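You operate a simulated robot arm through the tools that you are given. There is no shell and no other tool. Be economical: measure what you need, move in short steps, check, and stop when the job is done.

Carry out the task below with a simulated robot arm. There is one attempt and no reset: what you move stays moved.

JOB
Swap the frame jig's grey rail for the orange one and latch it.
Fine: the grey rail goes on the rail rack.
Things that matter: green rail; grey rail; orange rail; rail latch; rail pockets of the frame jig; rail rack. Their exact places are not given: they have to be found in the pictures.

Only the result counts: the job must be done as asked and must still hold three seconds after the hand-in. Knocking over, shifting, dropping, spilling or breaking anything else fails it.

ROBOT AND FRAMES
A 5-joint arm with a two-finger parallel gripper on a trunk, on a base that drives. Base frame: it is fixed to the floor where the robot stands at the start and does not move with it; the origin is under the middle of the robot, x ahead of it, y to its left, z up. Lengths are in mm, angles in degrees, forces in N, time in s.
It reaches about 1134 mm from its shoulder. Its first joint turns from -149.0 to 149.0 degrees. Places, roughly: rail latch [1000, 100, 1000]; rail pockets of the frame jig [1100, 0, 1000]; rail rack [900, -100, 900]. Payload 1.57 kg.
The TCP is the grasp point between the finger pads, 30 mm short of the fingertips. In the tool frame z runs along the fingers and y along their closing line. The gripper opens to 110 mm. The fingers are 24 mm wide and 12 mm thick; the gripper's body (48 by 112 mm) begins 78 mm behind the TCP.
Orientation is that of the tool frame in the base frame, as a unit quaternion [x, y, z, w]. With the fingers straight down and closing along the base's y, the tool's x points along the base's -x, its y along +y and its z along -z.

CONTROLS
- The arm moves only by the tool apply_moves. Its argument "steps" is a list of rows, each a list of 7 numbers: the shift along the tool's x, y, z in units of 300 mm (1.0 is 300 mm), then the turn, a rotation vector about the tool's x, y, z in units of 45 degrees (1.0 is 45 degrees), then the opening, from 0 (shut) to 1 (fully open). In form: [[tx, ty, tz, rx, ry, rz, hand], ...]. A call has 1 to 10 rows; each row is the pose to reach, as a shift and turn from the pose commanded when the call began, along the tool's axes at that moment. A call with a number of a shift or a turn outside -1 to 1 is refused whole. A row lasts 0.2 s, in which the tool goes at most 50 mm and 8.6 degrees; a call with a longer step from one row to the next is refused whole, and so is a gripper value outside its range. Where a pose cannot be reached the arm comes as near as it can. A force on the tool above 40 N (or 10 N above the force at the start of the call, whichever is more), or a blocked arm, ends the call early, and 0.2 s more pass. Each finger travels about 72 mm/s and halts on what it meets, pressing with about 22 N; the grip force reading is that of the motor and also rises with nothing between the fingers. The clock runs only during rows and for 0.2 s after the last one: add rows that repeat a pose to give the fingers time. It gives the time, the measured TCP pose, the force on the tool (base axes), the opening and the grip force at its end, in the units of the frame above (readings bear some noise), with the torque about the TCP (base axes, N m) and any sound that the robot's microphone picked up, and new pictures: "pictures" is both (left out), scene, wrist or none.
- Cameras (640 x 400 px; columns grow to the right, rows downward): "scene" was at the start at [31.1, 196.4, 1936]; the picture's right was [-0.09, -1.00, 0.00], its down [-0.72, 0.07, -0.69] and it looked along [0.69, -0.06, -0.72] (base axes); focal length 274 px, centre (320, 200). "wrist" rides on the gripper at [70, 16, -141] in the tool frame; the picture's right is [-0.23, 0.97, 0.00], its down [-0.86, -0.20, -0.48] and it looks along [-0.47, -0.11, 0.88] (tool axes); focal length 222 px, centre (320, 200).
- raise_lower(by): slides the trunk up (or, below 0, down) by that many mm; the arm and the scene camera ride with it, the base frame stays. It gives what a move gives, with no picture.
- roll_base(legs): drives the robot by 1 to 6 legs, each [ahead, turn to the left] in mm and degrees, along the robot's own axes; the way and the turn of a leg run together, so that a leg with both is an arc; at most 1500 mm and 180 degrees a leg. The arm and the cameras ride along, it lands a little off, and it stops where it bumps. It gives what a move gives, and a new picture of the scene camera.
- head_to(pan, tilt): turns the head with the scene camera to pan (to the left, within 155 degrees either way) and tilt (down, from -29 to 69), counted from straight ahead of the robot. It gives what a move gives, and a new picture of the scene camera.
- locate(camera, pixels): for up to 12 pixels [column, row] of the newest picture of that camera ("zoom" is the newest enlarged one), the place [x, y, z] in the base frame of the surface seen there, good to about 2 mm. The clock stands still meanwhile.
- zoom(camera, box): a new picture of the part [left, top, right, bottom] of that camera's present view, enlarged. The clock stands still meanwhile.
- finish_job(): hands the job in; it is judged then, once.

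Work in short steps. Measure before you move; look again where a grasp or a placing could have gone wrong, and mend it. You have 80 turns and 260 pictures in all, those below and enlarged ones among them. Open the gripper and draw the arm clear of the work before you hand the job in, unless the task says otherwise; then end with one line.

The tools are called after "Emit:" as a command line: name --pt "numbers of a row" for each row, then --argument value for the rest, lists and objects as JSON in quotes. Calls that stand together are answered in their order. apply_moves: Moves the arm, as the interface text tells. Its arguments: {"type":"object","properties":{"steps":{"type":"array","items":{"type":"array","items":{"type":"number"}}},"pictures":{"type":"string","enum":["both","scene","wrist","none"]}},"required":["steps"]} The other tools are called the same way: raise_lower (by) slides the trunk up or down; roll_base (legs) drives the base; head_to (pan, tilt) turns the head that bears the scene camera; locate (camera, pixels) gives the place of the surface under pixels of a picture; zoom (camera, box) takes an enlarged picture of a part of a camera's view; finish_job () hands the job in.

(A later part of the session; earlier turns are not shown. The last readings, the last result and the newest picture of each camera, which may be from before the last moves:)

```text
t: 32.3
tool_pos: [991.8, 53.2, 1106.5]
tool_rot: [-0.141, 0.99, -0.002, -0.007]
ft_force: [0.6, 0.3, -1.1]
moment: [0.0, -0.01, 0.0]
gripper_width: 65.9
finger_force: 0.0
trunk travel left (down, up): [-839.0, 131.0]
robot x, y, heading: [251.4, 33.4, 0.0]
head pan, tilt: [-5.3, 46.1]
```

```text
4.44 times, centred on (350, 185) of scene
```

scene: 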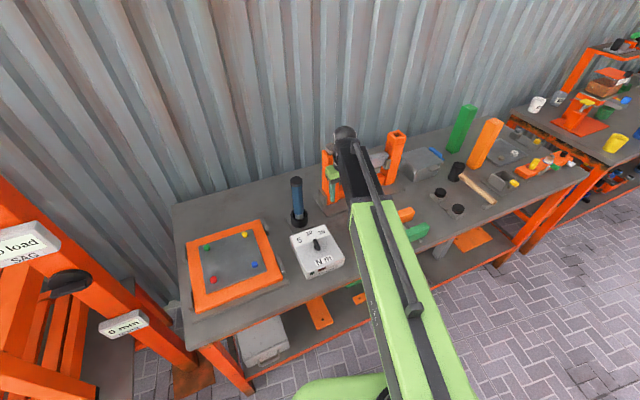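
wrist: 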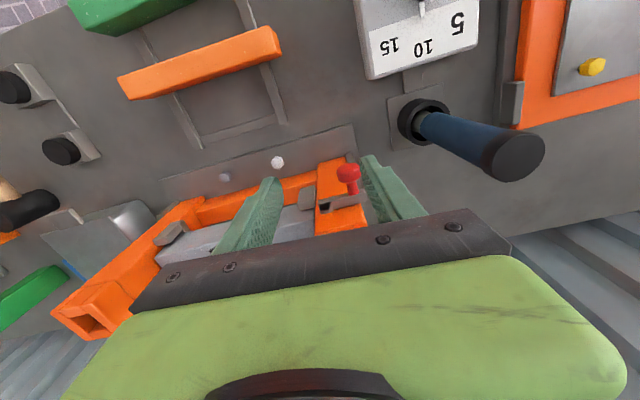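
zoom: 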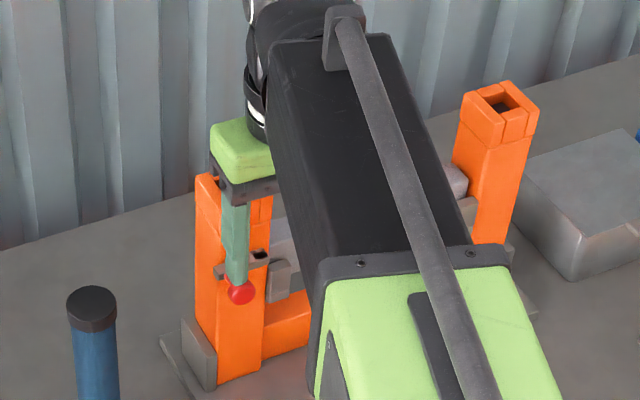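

The latch is open: the strap is now withdrawn into the post. I raise, then spin and move over the grey rail's middle at about (1110,-49).

Emit:
raise_lower --by 110

Emit:
apply_moves --pt "-0.05 -0.075 0 0 0 -0.18 0.6" --pt "-0.1 -0.15 0 0 0 -0.36 0.6" --pt "-0.15 -0.225 0 0 0 -0.54 0.6" --pt "-0.2 -0.3 0 0 0 -0.72 0.6" --pt "-0.25 -0.38 0 0 0 -0.9 0.6" --pt "-0.283 -0.436 0 0 0 -1.0 0.6" --pictures "none"

Emit:
apply_moves --pt "0 0 0 0 0 -0.18 0.6" --pt "0 0 0 0 0 -0.36 0.6" --pt "0 0 0 0 0 -0.54 0.6" --pt "0 0 0 0 0 -0.72 0.6" --pt "0 0 0 0 0 -0.9 0.6" --pt "0 0 0 0 0 -1.0 0.6" --pt "0 0 0 0 0 -1.0 0.6" --pictures "both"

```text
t: 33.7
tool_pos: [991.9, 53.5, 1216.5]
tool_rot: [-0.14, 0.99, -0.002, -0.007]
ft_force: [0.8, 0.0, -0.1]
moment: [0.01, 0.0, 0.01]
gripper_width: 65.8
finger_force: 0.1
trunk travel left (down, up): [-949.0, 21.0]
robot x, y, heading: [249.7, 36.4, 0.1]
head pan, tilt: [-5.3, 46.1]
```

```text
t: 35.1
tool_pos: [1109.5, -48.3, 1217.6]
tool_rot: [-0.51, 0.86, 0.001, -0.007]
ft_force: [0.3, -0.4, 0.1]
moment: [-0.01, 0.04, 0.0]
gripper_width: 65.9
finger_force: 0.1
trunk travel left (down, up): [-949.0, 21.0]
robot x, y, heading: [253.6, 34.9, 0.1]
head pan, tilt: [-5.3, 46.1]
```

```text
t: 36.7
tool_pos: [1109.4, -48.5, 1215.8]
tool_rot: [0.8, -0.6, -0.003, 0.006]
ft_force: [0.5, 0.3, 1.4]
moment: [-0.02, -0.01, 0.01]
gripper_width: 66.1
finger_force: 0.1
trunk travel left (down, up): [-949.0, 21.0]
robot x, y, heading: [252.1, 36.2, -0.2]
head pan, tilt: [-5.3, 46.1]
```

scene: 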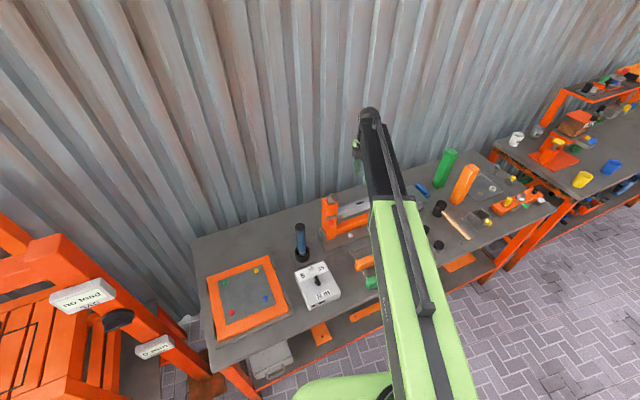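
wrist: 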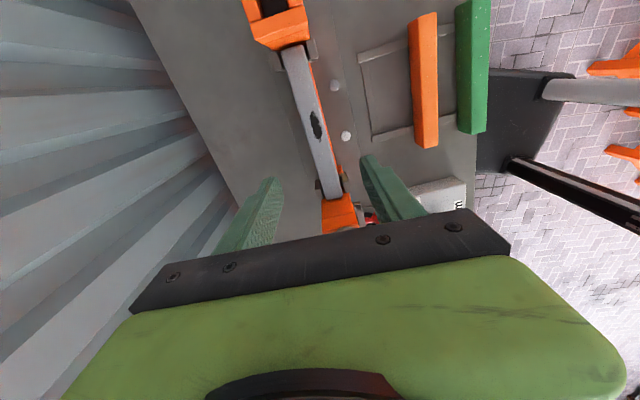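

Over the rail. I measure the grey rail's top edges from the wrist view for exact alignment, along with the pockets and the rack.

Emit:
zoom --camera "wrist" --box '[250, 0, 410, 240]'

Emit:
locate --camera "wrist" --pixels '[[284, 55], [308, 50], [324, 196], [339, 194], [300, 110], [322, 108], [310, 150], [332, 150], [296, 60], [331, 190]]'

Emit:
zoom --camera "wrist" --box '[300, 160, 380, 210]'

```text
1.67 times, centred on (330, 120) of wrist
```

zoom: 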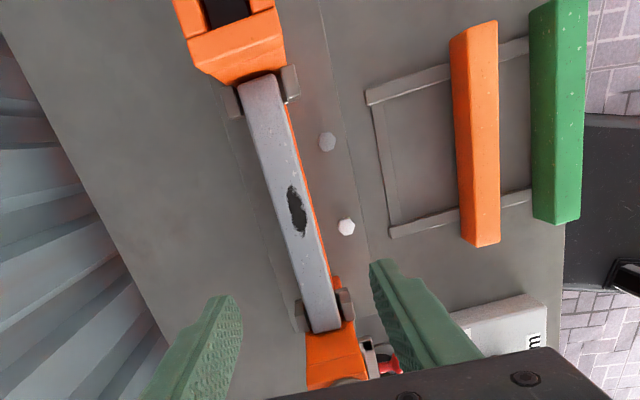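

```text
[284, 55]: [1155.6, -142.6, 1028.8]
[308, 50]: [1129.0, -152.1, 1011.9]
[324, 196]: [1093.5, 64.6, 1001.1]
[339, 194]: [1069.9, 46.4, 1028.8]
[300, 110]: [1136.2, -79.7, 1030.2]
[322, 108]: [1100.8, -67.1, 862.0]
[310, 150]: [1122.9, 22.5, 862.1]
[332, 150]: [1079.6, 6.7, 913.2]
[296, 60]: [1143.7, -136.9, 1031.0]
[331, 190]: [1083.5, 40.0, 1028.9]
```

```text
8.00 times, centred on (340, 185) of wrist
```

zoom: 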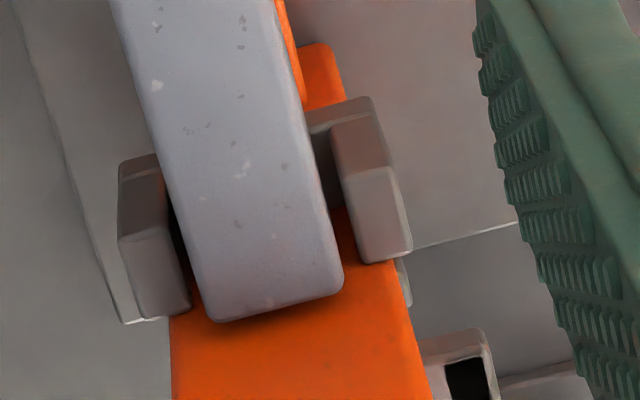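

The strap is completely clear of the rail end. I take exact points at both ends and of the pocket cheeks.

Emit:
locate --camera "zoom" --pixels '[[212, 312], [335, 280], [150, 80], [290, 70], [270, 295], [145, 165], [150, 240], [350, 130], [375, 190], [400, 250], [175, 300], [240, 305]]'

Emit:
zoom --camera "wrist" --box '[256, 20, 336, 70]'

Emit:
locate --camera "zoom" --pixels '[[215, 215], [400, 190], [415, 210], [245, 300], [440, 280], [320, 205], [450, 200], [170, 300], [190, 240], [480, 250], [310, 190], [420, 170]]'

```text
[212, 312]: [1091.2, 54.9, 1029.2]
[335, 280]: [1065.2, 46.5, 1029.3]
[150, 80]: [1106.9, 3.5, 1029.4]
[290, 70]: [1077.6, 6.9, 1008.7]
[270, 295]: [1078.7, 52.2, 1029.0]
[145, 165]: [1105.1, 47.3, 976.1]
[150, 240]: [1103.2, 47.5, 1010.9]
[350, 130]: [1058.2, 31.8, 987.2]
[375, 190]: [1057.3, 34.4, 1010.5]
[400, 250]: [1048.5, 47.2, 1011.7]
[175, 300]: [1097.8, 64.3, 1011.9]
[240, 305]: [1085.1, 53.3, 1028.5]
```

```text
8.00 times, centred on (296, 45) of wrist
```

zoom: 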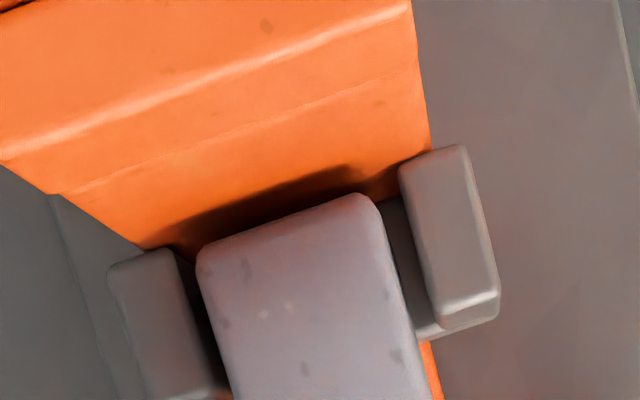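

```text
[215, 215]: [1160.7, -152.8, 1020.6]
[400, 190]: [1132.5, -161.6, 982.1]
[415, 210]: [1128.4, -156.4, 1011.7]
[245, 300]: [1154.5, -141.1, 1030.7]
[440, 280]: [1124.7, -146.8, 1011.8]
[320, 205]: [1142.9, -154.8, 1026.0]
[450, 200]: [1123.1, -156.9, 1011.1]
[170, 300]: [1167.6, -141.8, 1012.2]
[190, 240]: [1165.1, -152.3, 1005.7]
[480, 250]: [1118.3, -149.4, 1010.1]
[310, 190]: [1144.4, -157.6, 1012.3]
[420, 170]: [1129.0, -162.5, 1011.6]
```

Grey rail: ends (1078.5,52) and (1143.5,-155), centre (1111,-51.5), direction 17.4°, 27 mm wide. I align (including a small tilt fix) then lower.

Emit:
apply_moves --pt "0.011 -0.002 0 0.017 -0.003 -0.024 0.6" --pt "0.011 -0.002 0 0.017 -0.003 -0.024 0.6" --pictures "none"

Emit:
raise_lower --by -150

Emit:
apply_moves --pt "0 0 0 0 0 0 0.6" --pictures "wrist"

```text
t: 37.3
tool_pos: [1112.0, -51.1, 1216.7]
tool_rot: [0.805, -0.593, 0.0, 0.0]
ft_force: [0.8, -0.5, -0.2]
moment: [-0.02, 0.03, 0.01]
gripper_width: 66.1
finger_force: 0.0
trunk travel left (down, up): [-949.0, 21.0]
robot x, y, heading: [248.5, 35.8, 0.3]
head pan, tilt: [-5.3, 46.1]
```

```text
t: 39.0
tool_pos: [1110.2, -51.9, 1066.8]
tool_rot: [0.805, -0.593, 0.0, 0.0]
ft_force: [0.2, -0.4, 0.3]
moment: [0.05, 0.0, 0.03]
gripper_width: 65.7
finger_force: 0.0
trunk travel left (down, up): [-799.0, 171.0]
robot x, y, heading: [249.7, 35.3, -0.2]
head pan, tilt: [-5.3, 46.1]
```

```text
t: 39.4
tool_pos: [1111.1, -51.2, 1066.2]
tool_rot: [0.805, -0.593, 0.0, 0.0]
ft_force: [0.7, -0.1, -0.9]
moment: [-0.04, 0.04, 0.04]
gripper_width: 65.9
finger_force: 0.0
trunk travel left (down, up): [-799.0, 171.0]
robot x, y, heading: [249.1, 33.1, 0.2]
head pan, tilt: [-5.3, 46.1]
```

wrist: 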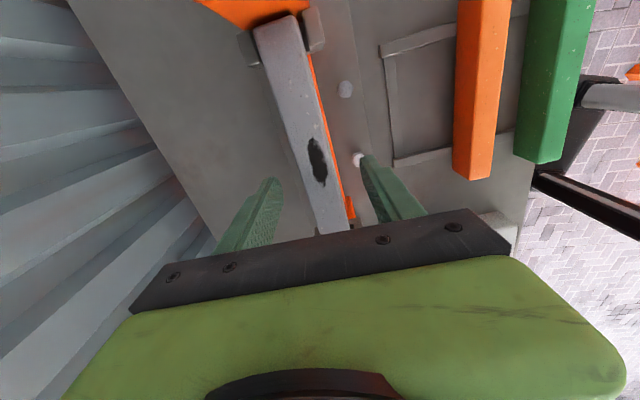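

The rail is centred between the fingers. Lower 56 mm and close.

Emit:
raise_lower --by -56

Emit:
apply_moves --pt "0 0 0 0 0 0 0.3" --pt "0 0 0 0 0 0 0.1" --pt "0 0 0 0 0 0 0" --pt "0 0 0 0 0 0 0" --pt "0 0 0 0 0 0 0" --pictures "wrist"

```text
t: 40.4
tool_pos: [1111.7, -52.6, 1010.7]
tool_rot: [0.805, -0.593, 0.001, 0.0]
ft_force: [0.0, 0.2, -0.3]
moment: [0.0, 0.01, 0.03]
gripper_width: 66.1
finger_force: 0.1
trunk travel left (down, up): [-743.0, 227.0]
robot x, y, heading: [250.8, 36.5, 0.1]
head pan, tilt: [-5.3, 46.1]
```

```text
t: 41.6
tool_pos: [1112.5, -51.6, 1010.5]
tool_rot: [0.805, -0.593, 0.0, 0.0]
ft_force: [2.3, -0.2, 3.1]
moment: [0.11, 0.08, 0.59]
gripper_width: 30.2
finger_force: 22.0
trunk travel left (down, up): [-743.0, 227.0]
robot x, y, heading: [249.5, 34.3, 0.1]
head pan, tilt: [-5.3, 46.1]
```

wrist: 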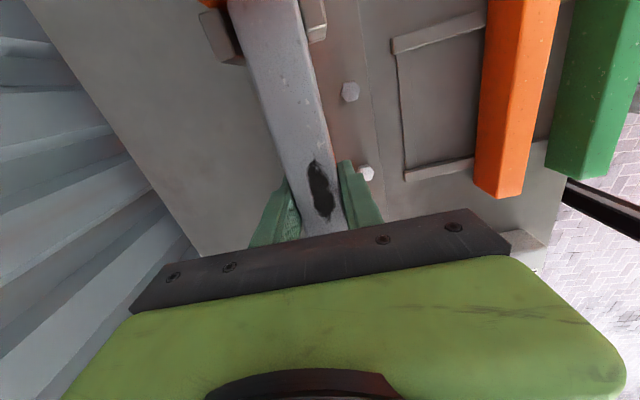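

Gripped at 30 mm. Lift first 60 mm and check.

Emit:
raise_lower --by 60

Emit:
apply_moves --pt "0 0 0 0 0 0 0" --pictures "wrist"

```text
t: 42.6
tool_pos: [1111.0, -50.6, 1070.1]
tool_rot: [0.805, -0.593, 0.0, -0.001]
ft_force: [-0.8, 0.0, -3.0]
moment: [-0.02, 0.01, 0.0]
gripper_width: 29.8
finger_force: 21.9
trunk travel left (down, up): [-803.0, 167.0]
robot x, y, heading: [248.2, 34.0, -0.1]
head pan, tilt: [-5.3, 46.1]
```

```text
t: 43.0
tool_pos: [1111.3, -51.1, 1069.7]
tool_rot: [0.805, -0.593, 0.0, -0.001]
ft_force: [-0.6, -0.3, -3.2]
moment: [0.02, 0.02, -0.01]
gripper_width: 29.9
finger_force: 21.8
trunk travel left (down, up): [-803.0, 167.0]
robot x, y, heading: [252.2, 34.7, 0.1]
head pan, tilt: [-5.3, 46.1]
```

wrist: 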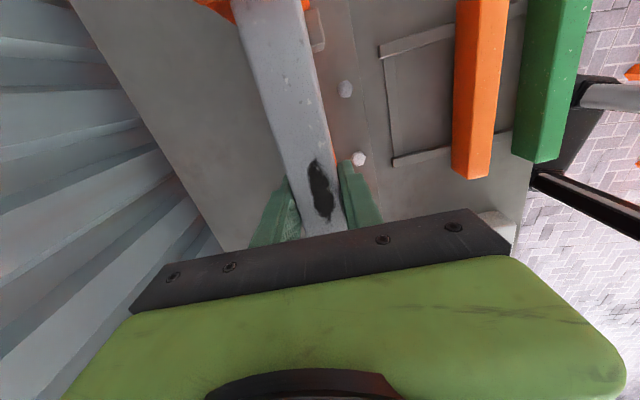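

Held well (about 3 N weight, level). Raise clear of the posts and then move to above the rack's empty rear place, centre (965,-96).

Emit:
raise_lower --by 120

Emit:
apply_moves --pt "0 0.08 0 0 0 0 0" --pt "0 0.18 0 0 0 0 0" --pt "0 0.29 0 0 0 0 0" --pt "0 0.4 0 0 0 0 0" --pt "0 0.48 0 0 0 0 0" --pt "0 0.509 0 0 0 0 0" --pt "0 0.509 0 0 0 0 0" --pictures "both"

```text
t: 44.5
tool_pos: [1111.5, -51.2, 1189.8]
tool_rot: [0.806, -0.592, 0.001, 0.0]
ft_force: [0.2, -0.7, -2.6]
moment: [0.01, 0.08, -0.03]
gripper_width: 29.6
finger_force: 21.8
trunk travel left (down, up): [-923.0, 47.0]
robot x, y, heading: [246.4, 33.6, -0.3]
head pan, tilt: [-5.3, 46.1]
```

```text
t: 46.1
tool_pos: [964.7, -96.5, 1189.9]
tool_rot: [0.805, -0.593, 0.0, 0.0]
ft_force: [0.2, -0.1, -3.8]
moment: [0.0, -0.03, -0.01]
gripper_width: 30.1
finger_force: 21.6
trunk travel left (down, up): [-923.0, 47.0]
robot x, y, heading: [249.7, 32.7, -0.2]
head pan, tilt: [-5.3, 46.1]
```

scene: 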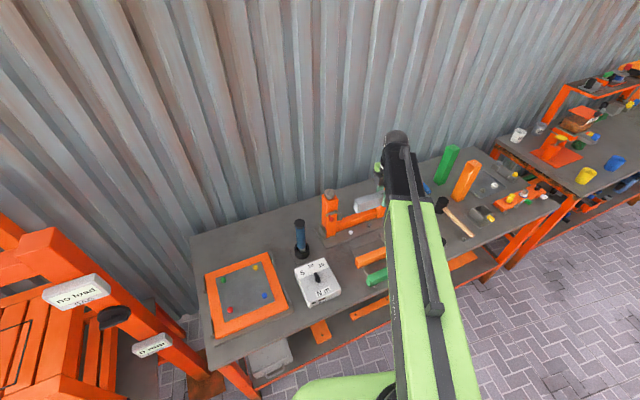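
wrist: 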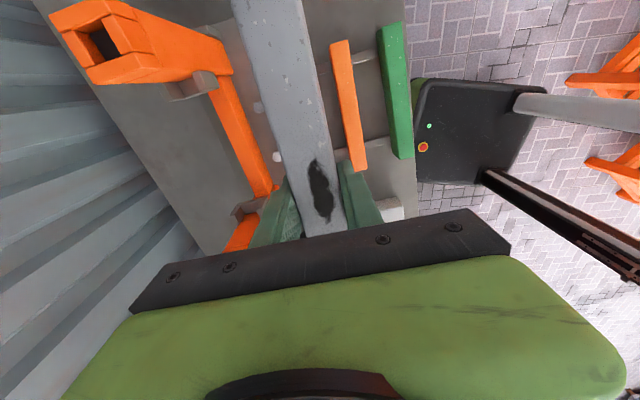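

I recheck the orange rail's position, slats and table height before lowering.

Emit:
zoom --camera "wrist" --box '[320, 30, 420, 180]'

Emit:
locate --camera "wrist" --pixels '[[333, 45], [346, 42], [352, 166], [364, 166], [342, 100], [354, 100], [362, 56], [375, 142], [370, 100], [388, 100], [318, 100], [368, 150]]'

```text
2.67 times, centred on (370, 105) of wrist
```

zoom: 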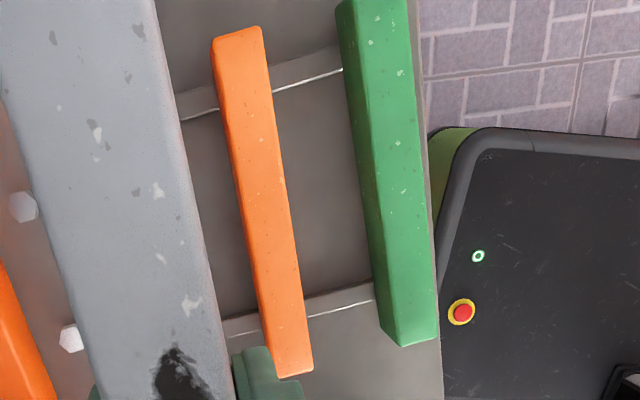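

```text
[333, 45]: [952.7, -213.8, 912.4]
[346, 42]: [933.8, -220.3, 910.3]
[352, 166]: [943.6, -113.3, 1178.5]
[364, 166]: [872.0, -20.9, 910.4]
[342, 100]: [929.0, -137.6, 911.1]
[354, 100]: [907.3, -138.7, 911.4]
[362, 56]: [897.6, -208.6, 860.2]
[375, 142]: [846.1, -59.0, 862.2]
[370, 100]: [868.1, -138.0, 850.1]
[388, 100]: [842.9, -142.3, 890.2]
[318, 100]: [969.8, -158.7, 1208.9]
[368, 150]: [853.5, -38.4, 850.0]
```

Slat top 861, orange top 911 (50 mm tall), so the release height is TCP ≈ 892. Lower 290 mm, then the rest after a check.

Emit:
raise_lower --by -285

Emit:
apply_moves --pt "0 0 0 0 0 0 0" --pictures "wrist"

```text
t: 49.0
tool_pos: [965.1, -97.8, 905.1]
tool_rot: [0.806, -0.592, 0.0, 0.0]
ft_force: [1.0, 0.5, -3.8]
moment: [-0.02, 0.0, -0.01]
gripper_width: 30.0
finger_force: 22.3
trunk travel left (down, up): [-638.0, 332.0]
robot x, y, heading: [252.3, 35.2, 0.1]
head pan, tilt: [-5.3, 46.1]
```

```text
t: 49.4
tool_pos: [966.0, -96.3, 905.1]
tool_rot: [0.805, -0.593, 0.001, 0.0]
ft_force: [0.2, 0.6, -4.3]
moment: [-0.01, -0.01, 0.0]
gripper_width: 29.8
finger_force: 21.8
trunk travel left (down, up): [-638.0, 332.0]
robot x, y, heading: [252.9, 37.2, 0.0]
head pan, tilt: [-5.3, 46.1]
```

wrist: 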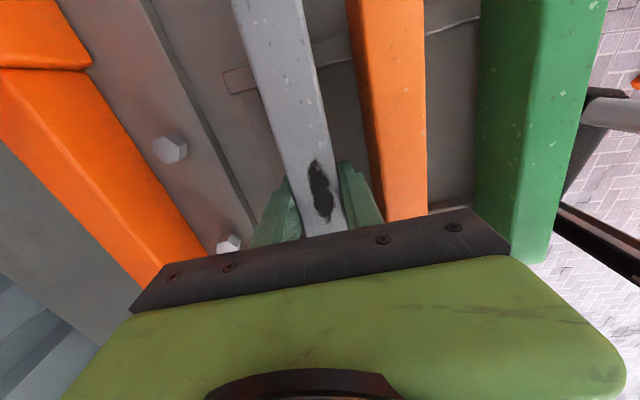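

Well placed over the slats with a gap to the orange rail. Lower by 12 mm.

Emit:
raise_lower --by -12

```text
t: 50.0
tool_pos: [965.3, -96.2, 892.6]
tool_rot: [0.806, -0.592, 0.001, 0.0]
ft_force: [0.0, -0.1, -2.6]
moment: [0.0, -0.05, 0.01]
gripper_width: 30.1
finger_force: 22.2
trunk travel left (down, up): [-626.0, 344.0]
robot x, y, heading: [249.5, 33.3, -0.1]
head pan, tilt: [-5.3, 46.1]
```

No contact yet; go down by another 2 mm.

Emit:
raise_lower --by -2

```text
t: 50.5
tool_pos: [965.9, -97.6, 892.3]
tool_rot: [0.806, -0.593, 0.001, -0.001]
ft_force: [8.2, -1.5, 20.0]
moment: [0.18, 0.2, -0.08]
gripper_width: 30.3
finger_force: 21.9
trunk travel left (down, up): [-624.0, 346.0]
robot x, y, heading: [251.1, 34.8, 0.1]
head pan, tilt: [-5.3, 46.1]
```

Contact (20 N). Open moderately so as not to touch the orange rail, then raise.

Emit:
apply_moves --pt "0 0 0 0 0 0 0.42" --pt "0 0 0 0 0 0 0.42" --pt "0 0 0 0 0 0 0.42" --pictures "none"

Emit:
raise_lower --by 110

Emit:
apply_moves --pt "0 0 0 0 0 0 0.5" --pictures "wrist"

```text
t: 51.3
tool_pos: [964.9, -97.0, 892.0]
tool_rot: [0.806, -0.592, 0.0, 0.0]
ft_force: [0.5, -0.1, 0.9]
moment: [0.01, 0.04, -0.03]
gripper_width: 46.1
finger_force: 0.1
trunk travel left (down, up): [-624.0, 346.0]
robot x, y, heading: [249.8, 30.8, 0.1]
head pan, tilt: [-5.3, 46.1]
```

```text
t: 52.7
tool_pos: [964.9, -97.0, 1000.8]
tool_rot: [0.806, -0.592, 0.0, 0.001]
ft_force: [-1.6, 0.2, 1.1]
moment: [-0.01, 0.01, -0.01]
gripper_width: 46.0
finger_force: 0.0
trunk travel left (down, up): [-734.0, 236.0]
robot x, y, heading: [249.4, 30.9, 0.1]
head pan, tilt: [-5.3, 46.1]
```

```text
t: 53.1
tool_pos: [965.5, -96.9, 1001.7]
tool_rot: [0.805, -0.593, -0.001, 0.0]
ft_force: [-0.1, 0.9, 0.0]
moment: [0.03, -0.02, 0.02]
gripper_width: 55.0
finger_force: 0.0
trunk travel left (down, up): [-734.0, 236.0]
robot x, y, heading: [248.6, 34.7, 0.0]
head pan, tilt: [-5.3, 46.1]
```

wrist: 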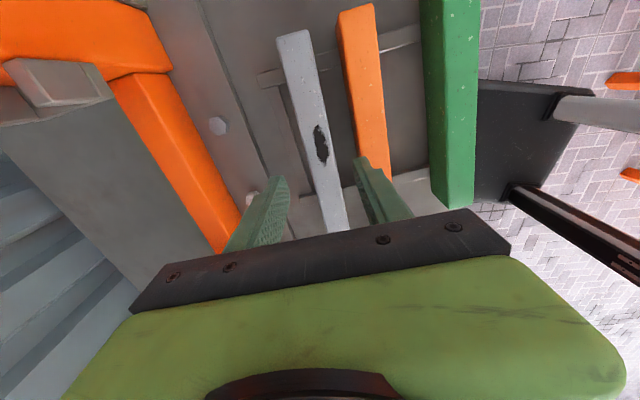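

The grey rail rests on the rack. Next I move over the orange rail's centre (910.5,-115.6).

Emit:
apply_moves --pt "0.002 0.1 0 0 0 0 0.45" --pt "0.005 0.192 0 0 0 0 0.45" --pt "0.005 0.192 0 0 0 0 0.45" --pictures "wrist"

Emit:
locate --camera "wrist" --pixels '[[285, 35], [312, 35], [315, 150], [340, 150], [300, 100], [325, 100], [330, 190]]'

```text
t: 53.9
tool_pos: [911.2, -113.9, 1000.3]
tool_rot: [0.805, -0.593, 0.0, 0.0]
ft_force: [0.7, 0.1, -0.4]
moment: [-0.01, 0.01, 0.0]
gripper_width: 49.5
finger_force: 0.0
trunk travel left (down, up): [-734.0, 236.0]
robot x, y, heading: [248.4, 36.2, -0.1]
head pan, tilt: [-5.3, 46.1]
```

wrist: 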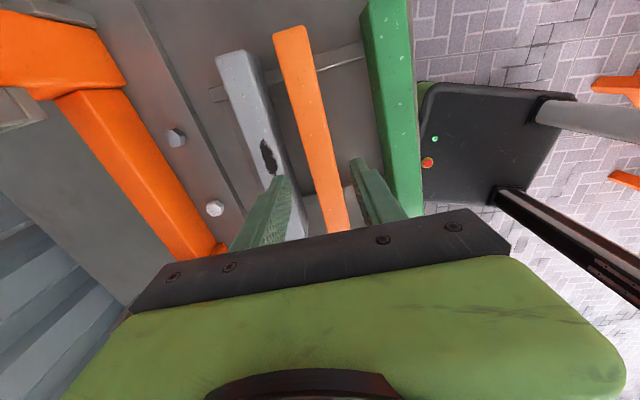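

```text
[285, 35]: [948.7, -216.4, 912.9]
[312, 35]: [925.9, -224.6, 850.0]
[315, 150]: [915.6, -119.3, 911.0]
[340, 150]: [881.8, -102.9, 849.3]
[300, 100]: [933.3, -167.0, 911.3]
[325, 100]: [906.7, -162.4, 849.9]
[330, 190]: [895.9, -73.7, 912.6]
```

The orange rail lies centred between the fingers. Lower 108 mm.

Emit:
raise_lower --by -108

Emit:
apply_moves --pt "0 0 0 0 0 0 0.2" --pt "0 0 0 0 0 0 0" --pt "0 0 0 0 0 0 0" --pt "0 0 0 0 0 0 0" --pictures "wrist"

```text
t: 55.3
tool_pos: [909.6, -115.1, 893.2]
tool_rot: [0.806, -0.593, 0.0, 0.0]
ft_force: [0.3, 0.0, -0.4]
moment: [0.01, 0.01, 0.0]
gripper_width: 49.4
finger_force: 0.0
trunk travel left (down, up): [-626.0, 344.0]
robot x, y, heading: [249.3, 31.4, 0.3]
head pan, tilt: [-5.3, 46.1]
```

```text
t: 56.3
tool_pos: [910.5, -114.7, 894.1]
tool_rot: [0.805, -0.593, -0.001, 0.0]
ft_force: [0.6, -0.1, 2.6]
moment: [0.1, 0.03, -0.04]
gripper_width: 30.0
finger_force: 21.7
trunk travel left (down, up): [-626.0, 344.0]
robot x, y, heading: [249.7, 32.7, -0.0]
head pan, tilt: [-5.3, 46.1]
```

wrist: 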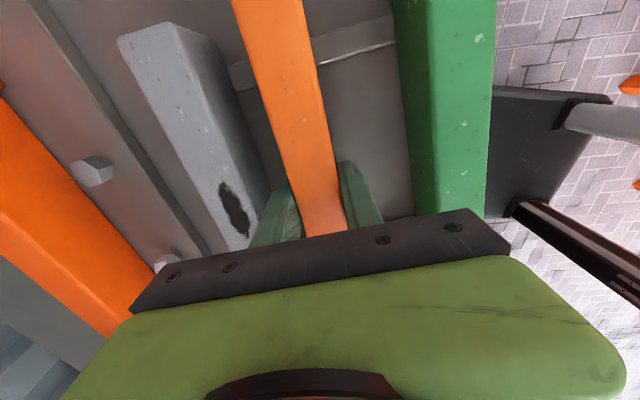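

Gripped. Lift to z 1190.

Emit:
raise_lower --by 297

Emit:
apply_moves --pt "0 0 0 0 0 0 0" --pictures "both"

```text
t: 59.3
tool_pos: [911.5, -114.0, 1190.2]
tool_rot: [0.805, -0.593, 0.0, 0.0]
ft_force: [0.3, -0.4, -3.7]
moment: [0.04, 0.0, 0.01]
gripper_width: 29.9
finger_force: 22.6
trunk travel left (down, up): [-923.0, 47.0]
robot x, y, heading: [253.1, 37.4, 0.2]
head pan, tilt: [-5.3, 46.1]
```

```text
t: 59.7
tool_pos: [910.3, -115.4, 1191.4]
tool_rot: [0.806, -0.592, 0.0, 0.0]
ft_force: [0.1, -0.2, -3.2]
moment: [0.02, -0.01, 0.01]
gripper_width: 30.0
finger_force: 22.3
trunk travel left (down, up): [-923.0, 47.0]
robot x, y, heading: [249.9, 34.3, 0.0]
head pan, tilt: [-5.3, 46.1]
```

scene: 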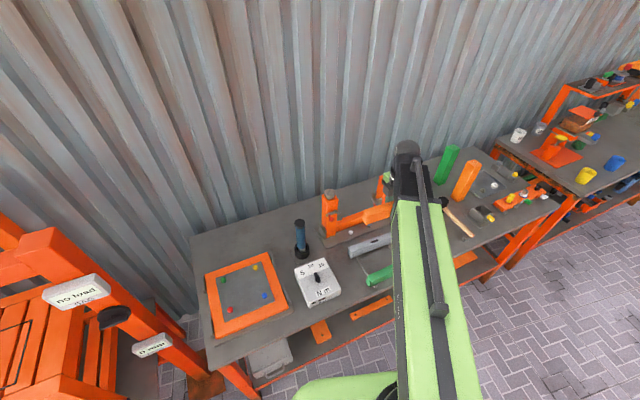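
wrist: 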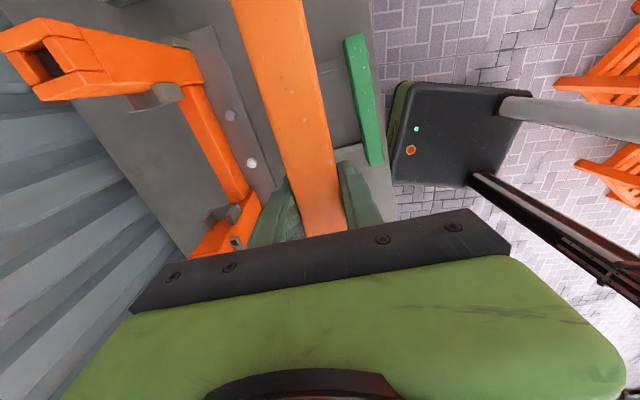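

The orange rail is held. Now I measure the empty pockets and the rail's left end in the scene view.

Emit:
zoom --camera "scene" --box '[310, 160, 406, 220]'

Emit:
zoom --camera "wrist" --box '[190, 180, 270, 255]'

Emit:
zoom --camera "wrist" --box '[110, 60, 206, 120]'

```text
6.67 times, centred on (358, 190) of scene
```

zoom: 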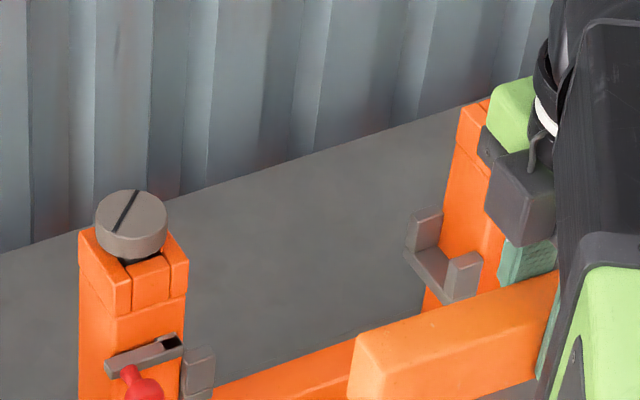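

```text
5.33 times, centred on (230, 218) of wrist
```

zoom: 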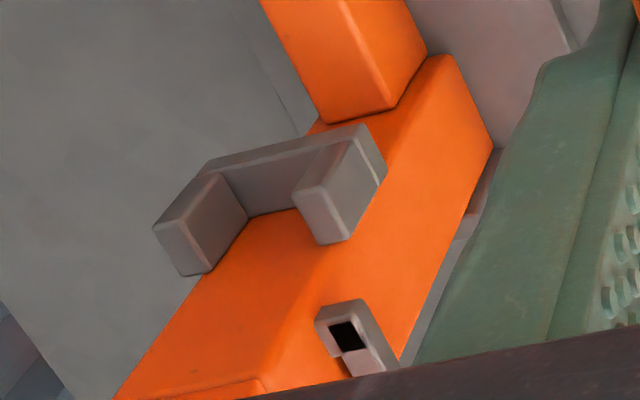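

```text
6.67 times, centred on (158, 90) of wrist
```

zoom: 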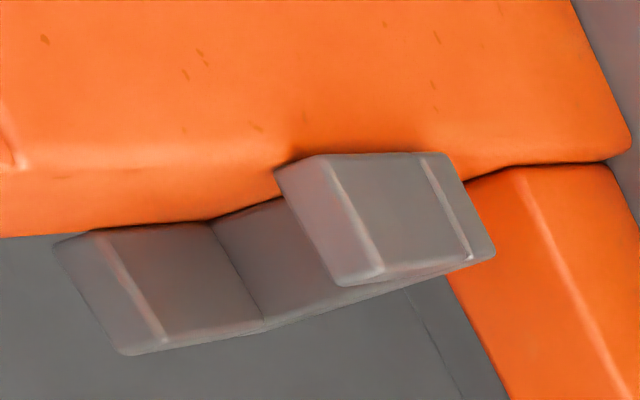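

Emit:
locate --camera "zoom" --pixels '[[85, 240], [150, 345], [210, 222], [265, 320], [285, 180], [370, 275], [420, 165], [480, 250], [240, 260], [380, 215]]'

Emit:
zoom --camera "wrist" --box '[190, 180, 270, 255]'

Emit:
locate --camera "zoom" --pixels '[[160, 228], [190, 270], [210, 265], [245, 215], [215, 178], [298, 192], [325, 235], [345, 240], [380, 170], [350, 145], [260, 190], [330, 330]]'

Emit:
zoom --camera "scene" --box '[350, 190, 406, 225]'

Emit:
locate --camera "zoom" --pixels '[[20, 170], [55, 225], [100, 140], [100, 200], [35, 165], [50, 205], [150, 130], [150, 190]]'

```text
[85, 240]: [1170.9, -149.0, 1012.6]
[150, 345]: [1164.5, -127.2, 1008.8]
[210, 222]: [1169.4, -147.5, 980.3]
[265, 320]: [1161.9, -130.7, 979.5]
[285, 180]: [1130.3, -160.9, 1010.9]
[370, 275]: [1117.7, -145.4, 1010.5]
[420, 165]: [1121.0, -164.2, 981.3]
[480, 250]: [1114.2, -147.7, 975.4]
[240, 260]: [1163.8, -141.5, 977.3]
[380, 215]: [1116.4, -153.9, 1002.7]
```

```text
5.33 times, centred on (230, 218) of wrist
```

zoom: 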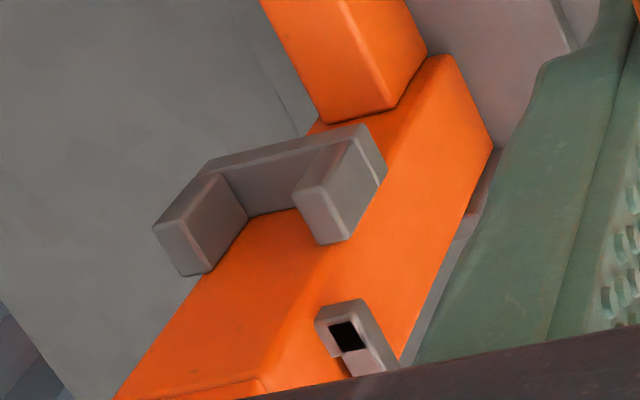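

```text
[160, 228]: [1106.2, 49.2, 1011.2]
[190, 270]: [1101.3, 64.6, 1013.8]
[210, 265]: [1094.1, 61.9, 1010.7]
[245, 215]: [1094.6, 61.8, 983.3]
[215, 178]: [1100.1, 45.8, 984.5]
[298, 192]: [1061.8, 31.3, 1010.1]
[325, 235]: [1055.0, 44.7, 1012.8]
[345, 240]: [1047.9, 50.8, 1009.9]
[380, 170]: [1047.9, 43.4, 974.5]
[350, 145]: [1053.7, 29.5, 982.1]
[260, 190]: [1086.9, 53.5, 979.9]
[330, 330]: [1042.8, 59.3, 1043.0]
```

```text
11.43 times, centred on (378, 208) of scene
```

zoom: 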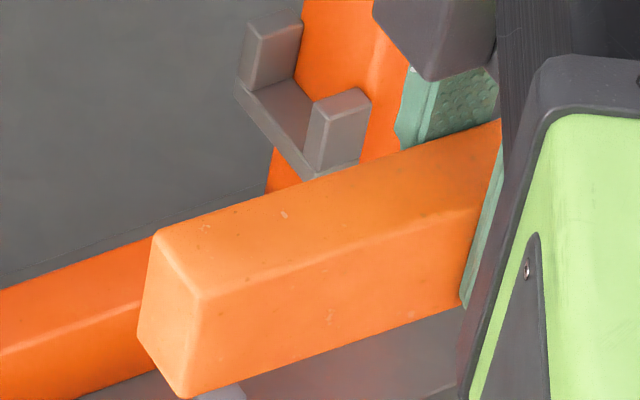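

```text
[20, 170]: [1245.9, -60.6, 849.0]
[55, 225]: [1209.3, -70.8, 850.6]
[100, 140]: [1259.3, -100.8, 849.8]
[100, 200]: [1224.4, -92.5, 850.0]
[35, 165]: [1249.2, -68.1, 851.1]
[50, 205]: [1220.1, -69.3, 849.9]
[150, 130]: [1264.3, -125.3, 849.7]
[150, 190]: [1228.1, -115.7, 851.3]
```

I get the rail's left end exactly from this zoom.

Emit:
locate --camera "zoom" --pixels '[[160, 238], [205, 290], [170, 310], [185, 262], [300, 260], [240, 210], [400, 170], [300, 180]]'

Emit:
zoom --camera "wrist" --box '[220, 0, 330, 70]'

```text
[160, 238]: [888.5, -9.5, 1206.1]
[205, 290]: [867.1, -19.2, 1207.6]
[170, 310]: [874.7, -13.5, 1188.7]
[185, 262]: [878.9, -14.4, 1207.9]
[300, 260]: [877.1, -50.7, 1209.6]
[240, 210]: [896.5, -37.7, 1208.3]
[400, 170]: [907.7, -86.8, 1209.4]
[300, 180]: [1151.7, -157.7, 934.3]
```

```text
5.71 times, centred on (275, 35) of wrist
```

zoom: 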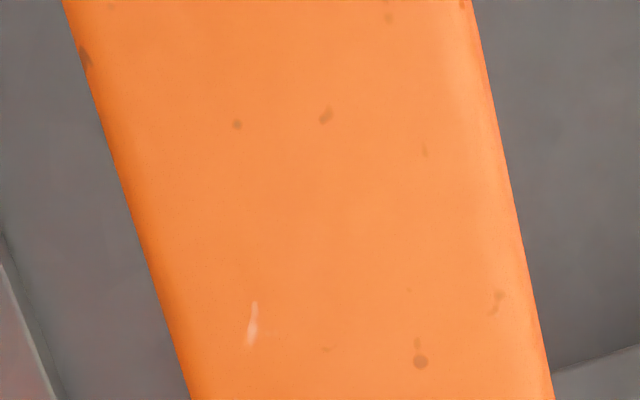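

The rail is centred in the grip. Seated target: TCP (1110.7,-49.5), z≈1012.5. Move over the jig at the present height (rail bottom 1159, screw top 1132).

Emit:
apply_moves --pt "-0.001 -0.06 0 0 0 0 0" --pt "-0.002 -0.15 0 0 0 0 0" --pt "-0.003 -0.25 0 0 0 0 0" --pt "-0.005 -0.36 0 0 0 0 0" --pt "-0.007 -0.47 0 0 0 0 0" --pt "-0.009 -0.57 0 0 0 -0.005 0" --pt "-0.0107 -0.65 0 0 0 -0.009 0" --pt "-0.0107 -0.69 0 0 0 -0.009 0" --pt "-0.0107 -0.703 0 0 0 -0.009 0" --pt "-0.0107 -0.703 0 0 0 -0.009 0" --pictures "both"

```text
t: 61.9
tool_pos: [1111.9, -48.8, 1190.5]
tool_rot: [0.807, -0.59, 0.001, 0.001]
ft_force: [-0.7, -0.1, -3.1]
moment: [-0.01, 0.01, -0.01]
gripper_width: 29.8
finger_force: 22.5
trunk travel left (down, up): [-923.0, 47.0]
robot x, y, heading: [249.1, 34.5, -0.0]
head pan, tilt: [-5.3, 46.1]
```

scene: 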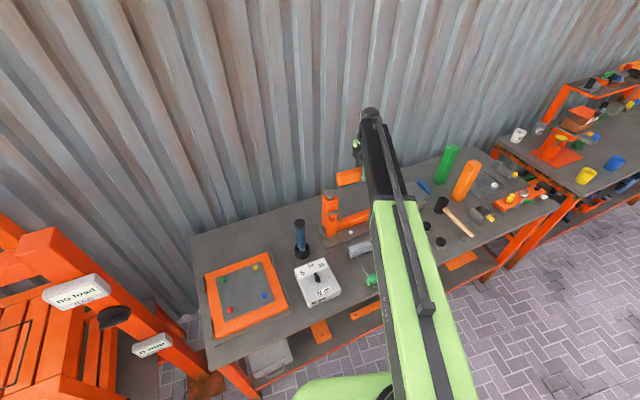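
wrist: 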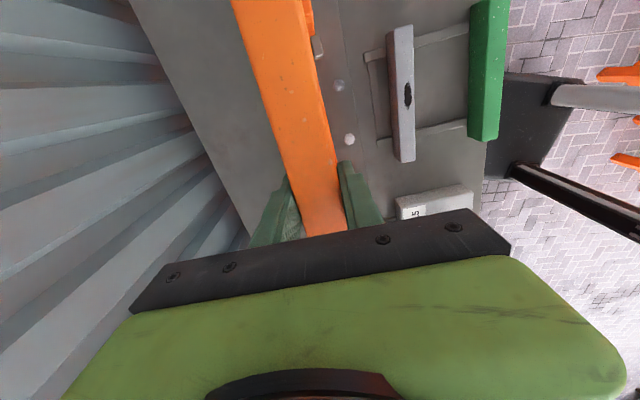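

I check the left end's clearance to the post before descending.

Emit:
zoom --camera "scene" --box '[310, 155, 390, 205]'

Emit:
locate --camera "zoom" --pixels '[[225, 110], [240, 150], [230, 140], [300, 90], [210, 290], [215, 330], [222, 350], [140, 290]]'

```text
8.00 times, centred on (350, 180) of scene
```

zoom: 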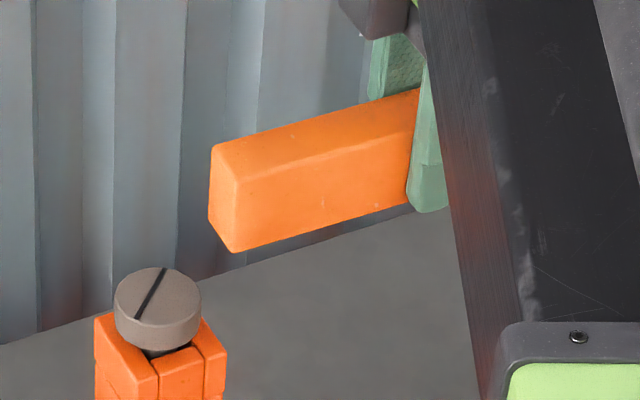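

```text
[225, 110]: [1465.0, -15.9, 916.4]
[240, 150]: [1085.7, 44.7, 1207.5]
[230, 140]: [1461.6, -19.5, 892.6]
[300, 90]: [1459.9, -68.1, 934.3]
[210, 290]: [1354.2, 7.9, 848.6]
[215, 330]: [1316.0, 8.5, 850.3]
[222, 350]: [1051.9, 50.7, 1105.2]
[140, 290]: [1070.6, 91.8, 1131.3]
```

Emit:
locate --camera "zoom" --pixels '[[216, 150], [240, 178], [225, 165], [222, 200], [236, 210], [200, 325], [224, 360], [225, 380]]'

```text
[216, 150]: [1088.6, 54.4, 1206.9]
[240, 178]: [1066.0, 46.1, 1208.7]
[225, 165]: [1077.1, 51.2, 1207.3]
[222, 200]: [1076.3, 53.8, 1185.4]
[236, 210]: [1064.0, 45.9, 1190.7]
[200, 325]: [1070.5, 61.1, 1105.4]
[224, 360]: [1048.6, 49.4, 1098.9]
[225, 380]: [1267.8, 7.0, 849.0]
```

The left end clears the post face by about 4–5 mm. Lower 135 mm to just above the cheeks.

Emit:
raise_lower --by -135

Emit:
apply_moves --pt "0 0 0 0 0 0 0" --pictures "both"

Emit:
zoom --camera "scene" --box '[310, 165, 390, 215]'

Emit:
zoom --camera "wrist" --box '[220, 0, 340, 75]'

```text
t: 63.5
tool_pos: [1111.8, -49.6, 1055.2]
tool_rot: [0.808, -0.59, 0.0, 0.0]
ft_force: [0.6, -1.1, -2.8]
moment: [0.02, 0.03, 0.0]
gripper_width: 30.0
finger_force: 21.9
trunk travel left (down, up): [-788.0, 182.0]
robot x, y, heading: [246.6, 32.4, -0.1]
head pan, tilt: [-5.3, 46.1]
```

```text
t: 63.9
tool_pos: [1111.6, -48.8, 1055.5]
tool_rot: [0.808, -0.59, 0.0, 0.0]
ft_force: [-0.4, 0.0, -3.4]
moment: [0.02, 0.0, 0.0]
gripper_width: 29.9
finger_force: 22.4
trunk travel left (down, up): [-788.0, 182.0]
robot x, y, heading: [246.3, 32.3, -0.1]
head pan, tilt: [-5.3, 46.1]
```

scene: 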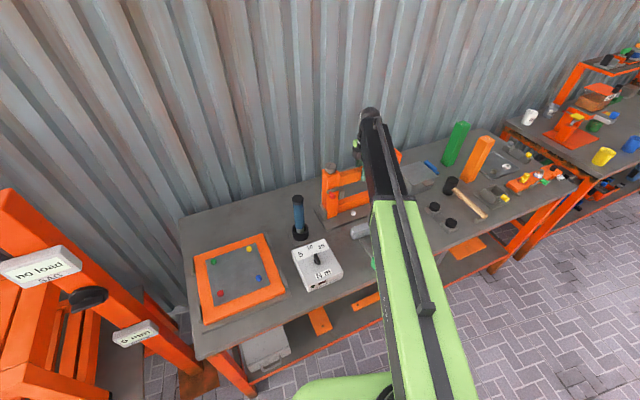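
wrist: 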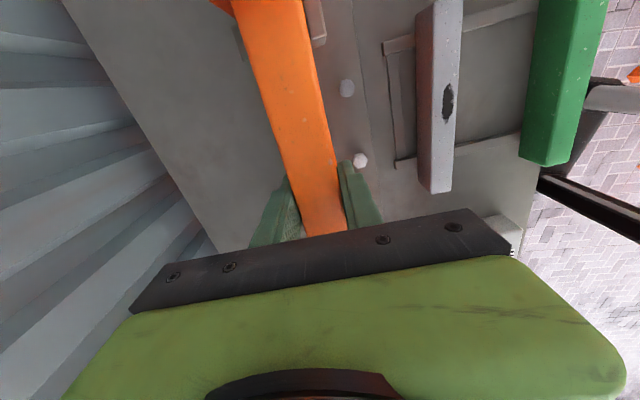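

```text
8.00 times, centred on (350, 190) of scene
```

zoom: 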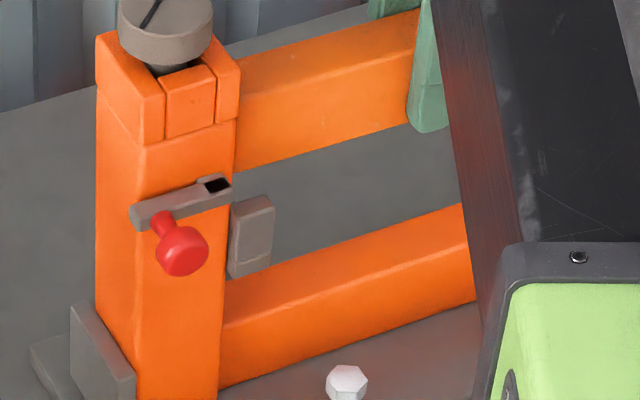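

```text
5.33 times, centred on (280, 38) of wrist
```

zoom: 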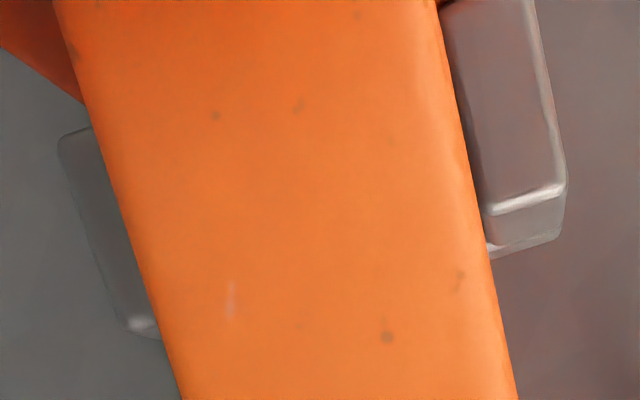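

The rail lies between the cheeks. Lower 35 mm (force-guarded) and read.

Emit:
raise_lower --by -36

```text
t: 64.7
tool_pos: [1109.2, -48.4, 1021.1]
tool_rot: [0.808, -0.59, 0.0, 0.0]
ft_force: [-5.3, 2.5, 10.6]
moment: [-0.28, 0.04, -0.09]
gripper_width: 29.9
finger_force: 22.2
trunk travel left (down, up): [-752.0, 218.0]
robot x, y, heading: [249.4, 35.8, 0.1]
head pan, tilt: [-5.3, 46.1]
```

Light contact (fx −5 suggests rubbing the rear cheek) 8 mm short of seat. I shift 2 mm forward and look.

Emit:
apply_moves --pt "0 0.007 0 0 0 0 0" --pt "0 0.007 0 0 0 0 0" --pictures "wrist"

Emit:
zoom --camera "wrist" --box '[190, 0, 350, 60]'

Emit:
zoom --camera "scene" --box '[310, 165, 390, 215]'

```text
t: 65.3
tool_pos: [1108.5, -48.3, 1020.0]
tool_rot: [0.807, -0.59, 0.001, -0.001]
ft_force: [7.4, 4.8, 21.1]
moment: [0.13, 0.11, -0.08]
gripper_width: 30.0
finger_force: 21.6
trunk travel left (down, up): [-752.0, 218.0]
robot x, y, heading: [251.0, 36.7, 0.1]
head pan, tilt: [-5.3, 46.1]
```

wrist: 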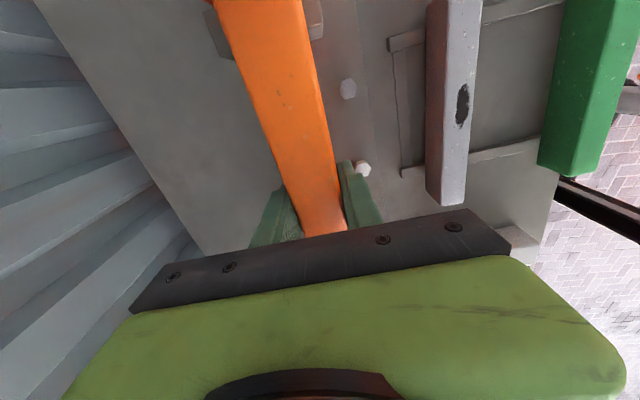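

```text
4.00 times, centred on (270, 30) of wrist
```

zoom: 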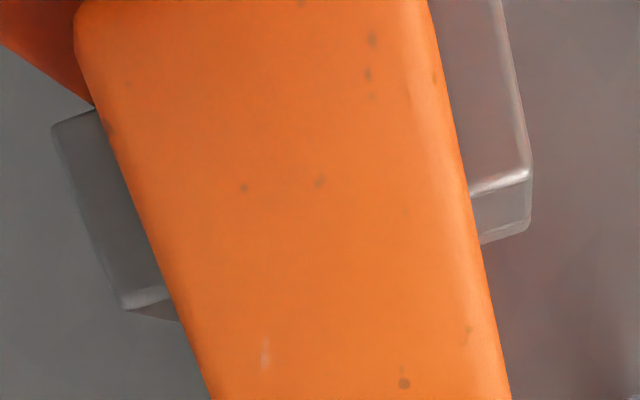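

```text
8.00 times, centred on (350, 190) of scene
```

zoom: 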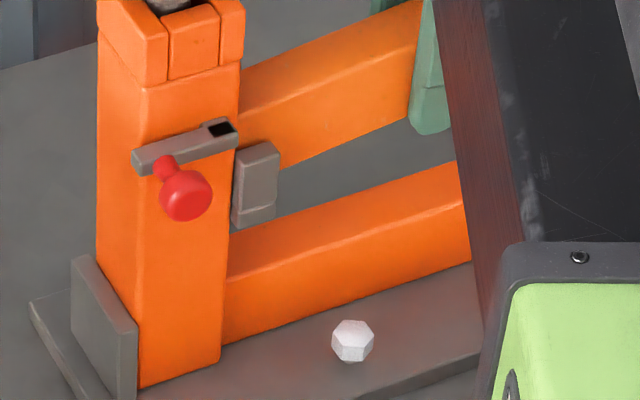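

I check the rail's actual top height and whether it's tilted.

Emit:
locate --camera "zoom" --pixels '[[260, 70], [250, 95], [300, 55], [300, 90], [380, 50], [255, 150], [265, 150], [280, 130]]'

Emit:
locate --camera "wrist" --pixels '[[225, 15], [260, 10], [295, 10], [260, 60], [290, 100], [315, 150], [210, 30], [318, 20], [312, 25]]'

```text
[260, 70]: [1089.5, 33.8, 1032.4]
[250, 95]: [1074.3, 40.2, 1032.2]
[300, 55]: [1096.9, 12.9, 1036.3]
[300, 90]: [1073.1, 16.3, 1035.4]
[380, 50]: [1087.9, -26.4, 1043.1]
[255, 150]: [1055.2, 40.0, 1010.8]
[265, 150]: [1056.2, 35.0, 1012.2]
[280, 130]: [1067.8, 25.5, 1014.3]
```

```text
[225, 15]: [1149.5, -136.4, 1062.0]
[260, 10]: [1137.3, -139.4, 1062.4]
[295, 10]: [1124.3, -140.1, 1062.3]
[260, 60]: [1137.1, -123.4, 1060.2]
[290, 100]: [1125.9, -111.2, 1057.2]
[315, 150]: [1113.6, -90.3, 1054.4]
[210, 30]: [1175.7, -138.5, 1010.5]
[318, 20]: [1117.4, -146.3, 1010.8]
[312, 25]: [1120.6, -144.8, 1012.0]
```

The rail has pitched in the grip: left end seated (top 1032) but right end (top 1062) rests on the front cheek of the right pocket. Pocket centres show the jig at 19.8°, so I raise 14 mm, then correct angle and offset.

Emit:
raise_lower --by 16

Emit:
apply_moves --pt "0 0 0 0 0 0 0" --pictures "none"

```text
t: 66.0
tool_pos: [1110.3, -49.2, 1034.8]
tool_rot: [0.807, -0.59, 0.0, 0.0]
ft_force: [0.3, 1.3, -4.0]
moment: [-0.01, 0.03, 0.01]
gripper_width: 30.2
finger_force: 22.0
trunk travel left (down, up): [-768.0, 202.0]
robot x, y, heading: [249.8, 30.9, 0.3]
head pan, tilt: [-5.3, 46.1]
```

```text
t: 66.4
tool_pos: [1108.5, -49.5, 1034.8]
tool_rot: [0.808, -0.59, 0.0, 0.0]
ft_force: [0.3, -0.1, -3.4]
moment: [0.02, -0.02, 0.0]
gripper_width: 29.8
finger_force: 21.8
trunk travel left (down, up): [-768.0, 202.0]
robot x, y, heading: [251.3, 32.1, -0.1]
head pan, tilt: [-5.3, 46.1]
```

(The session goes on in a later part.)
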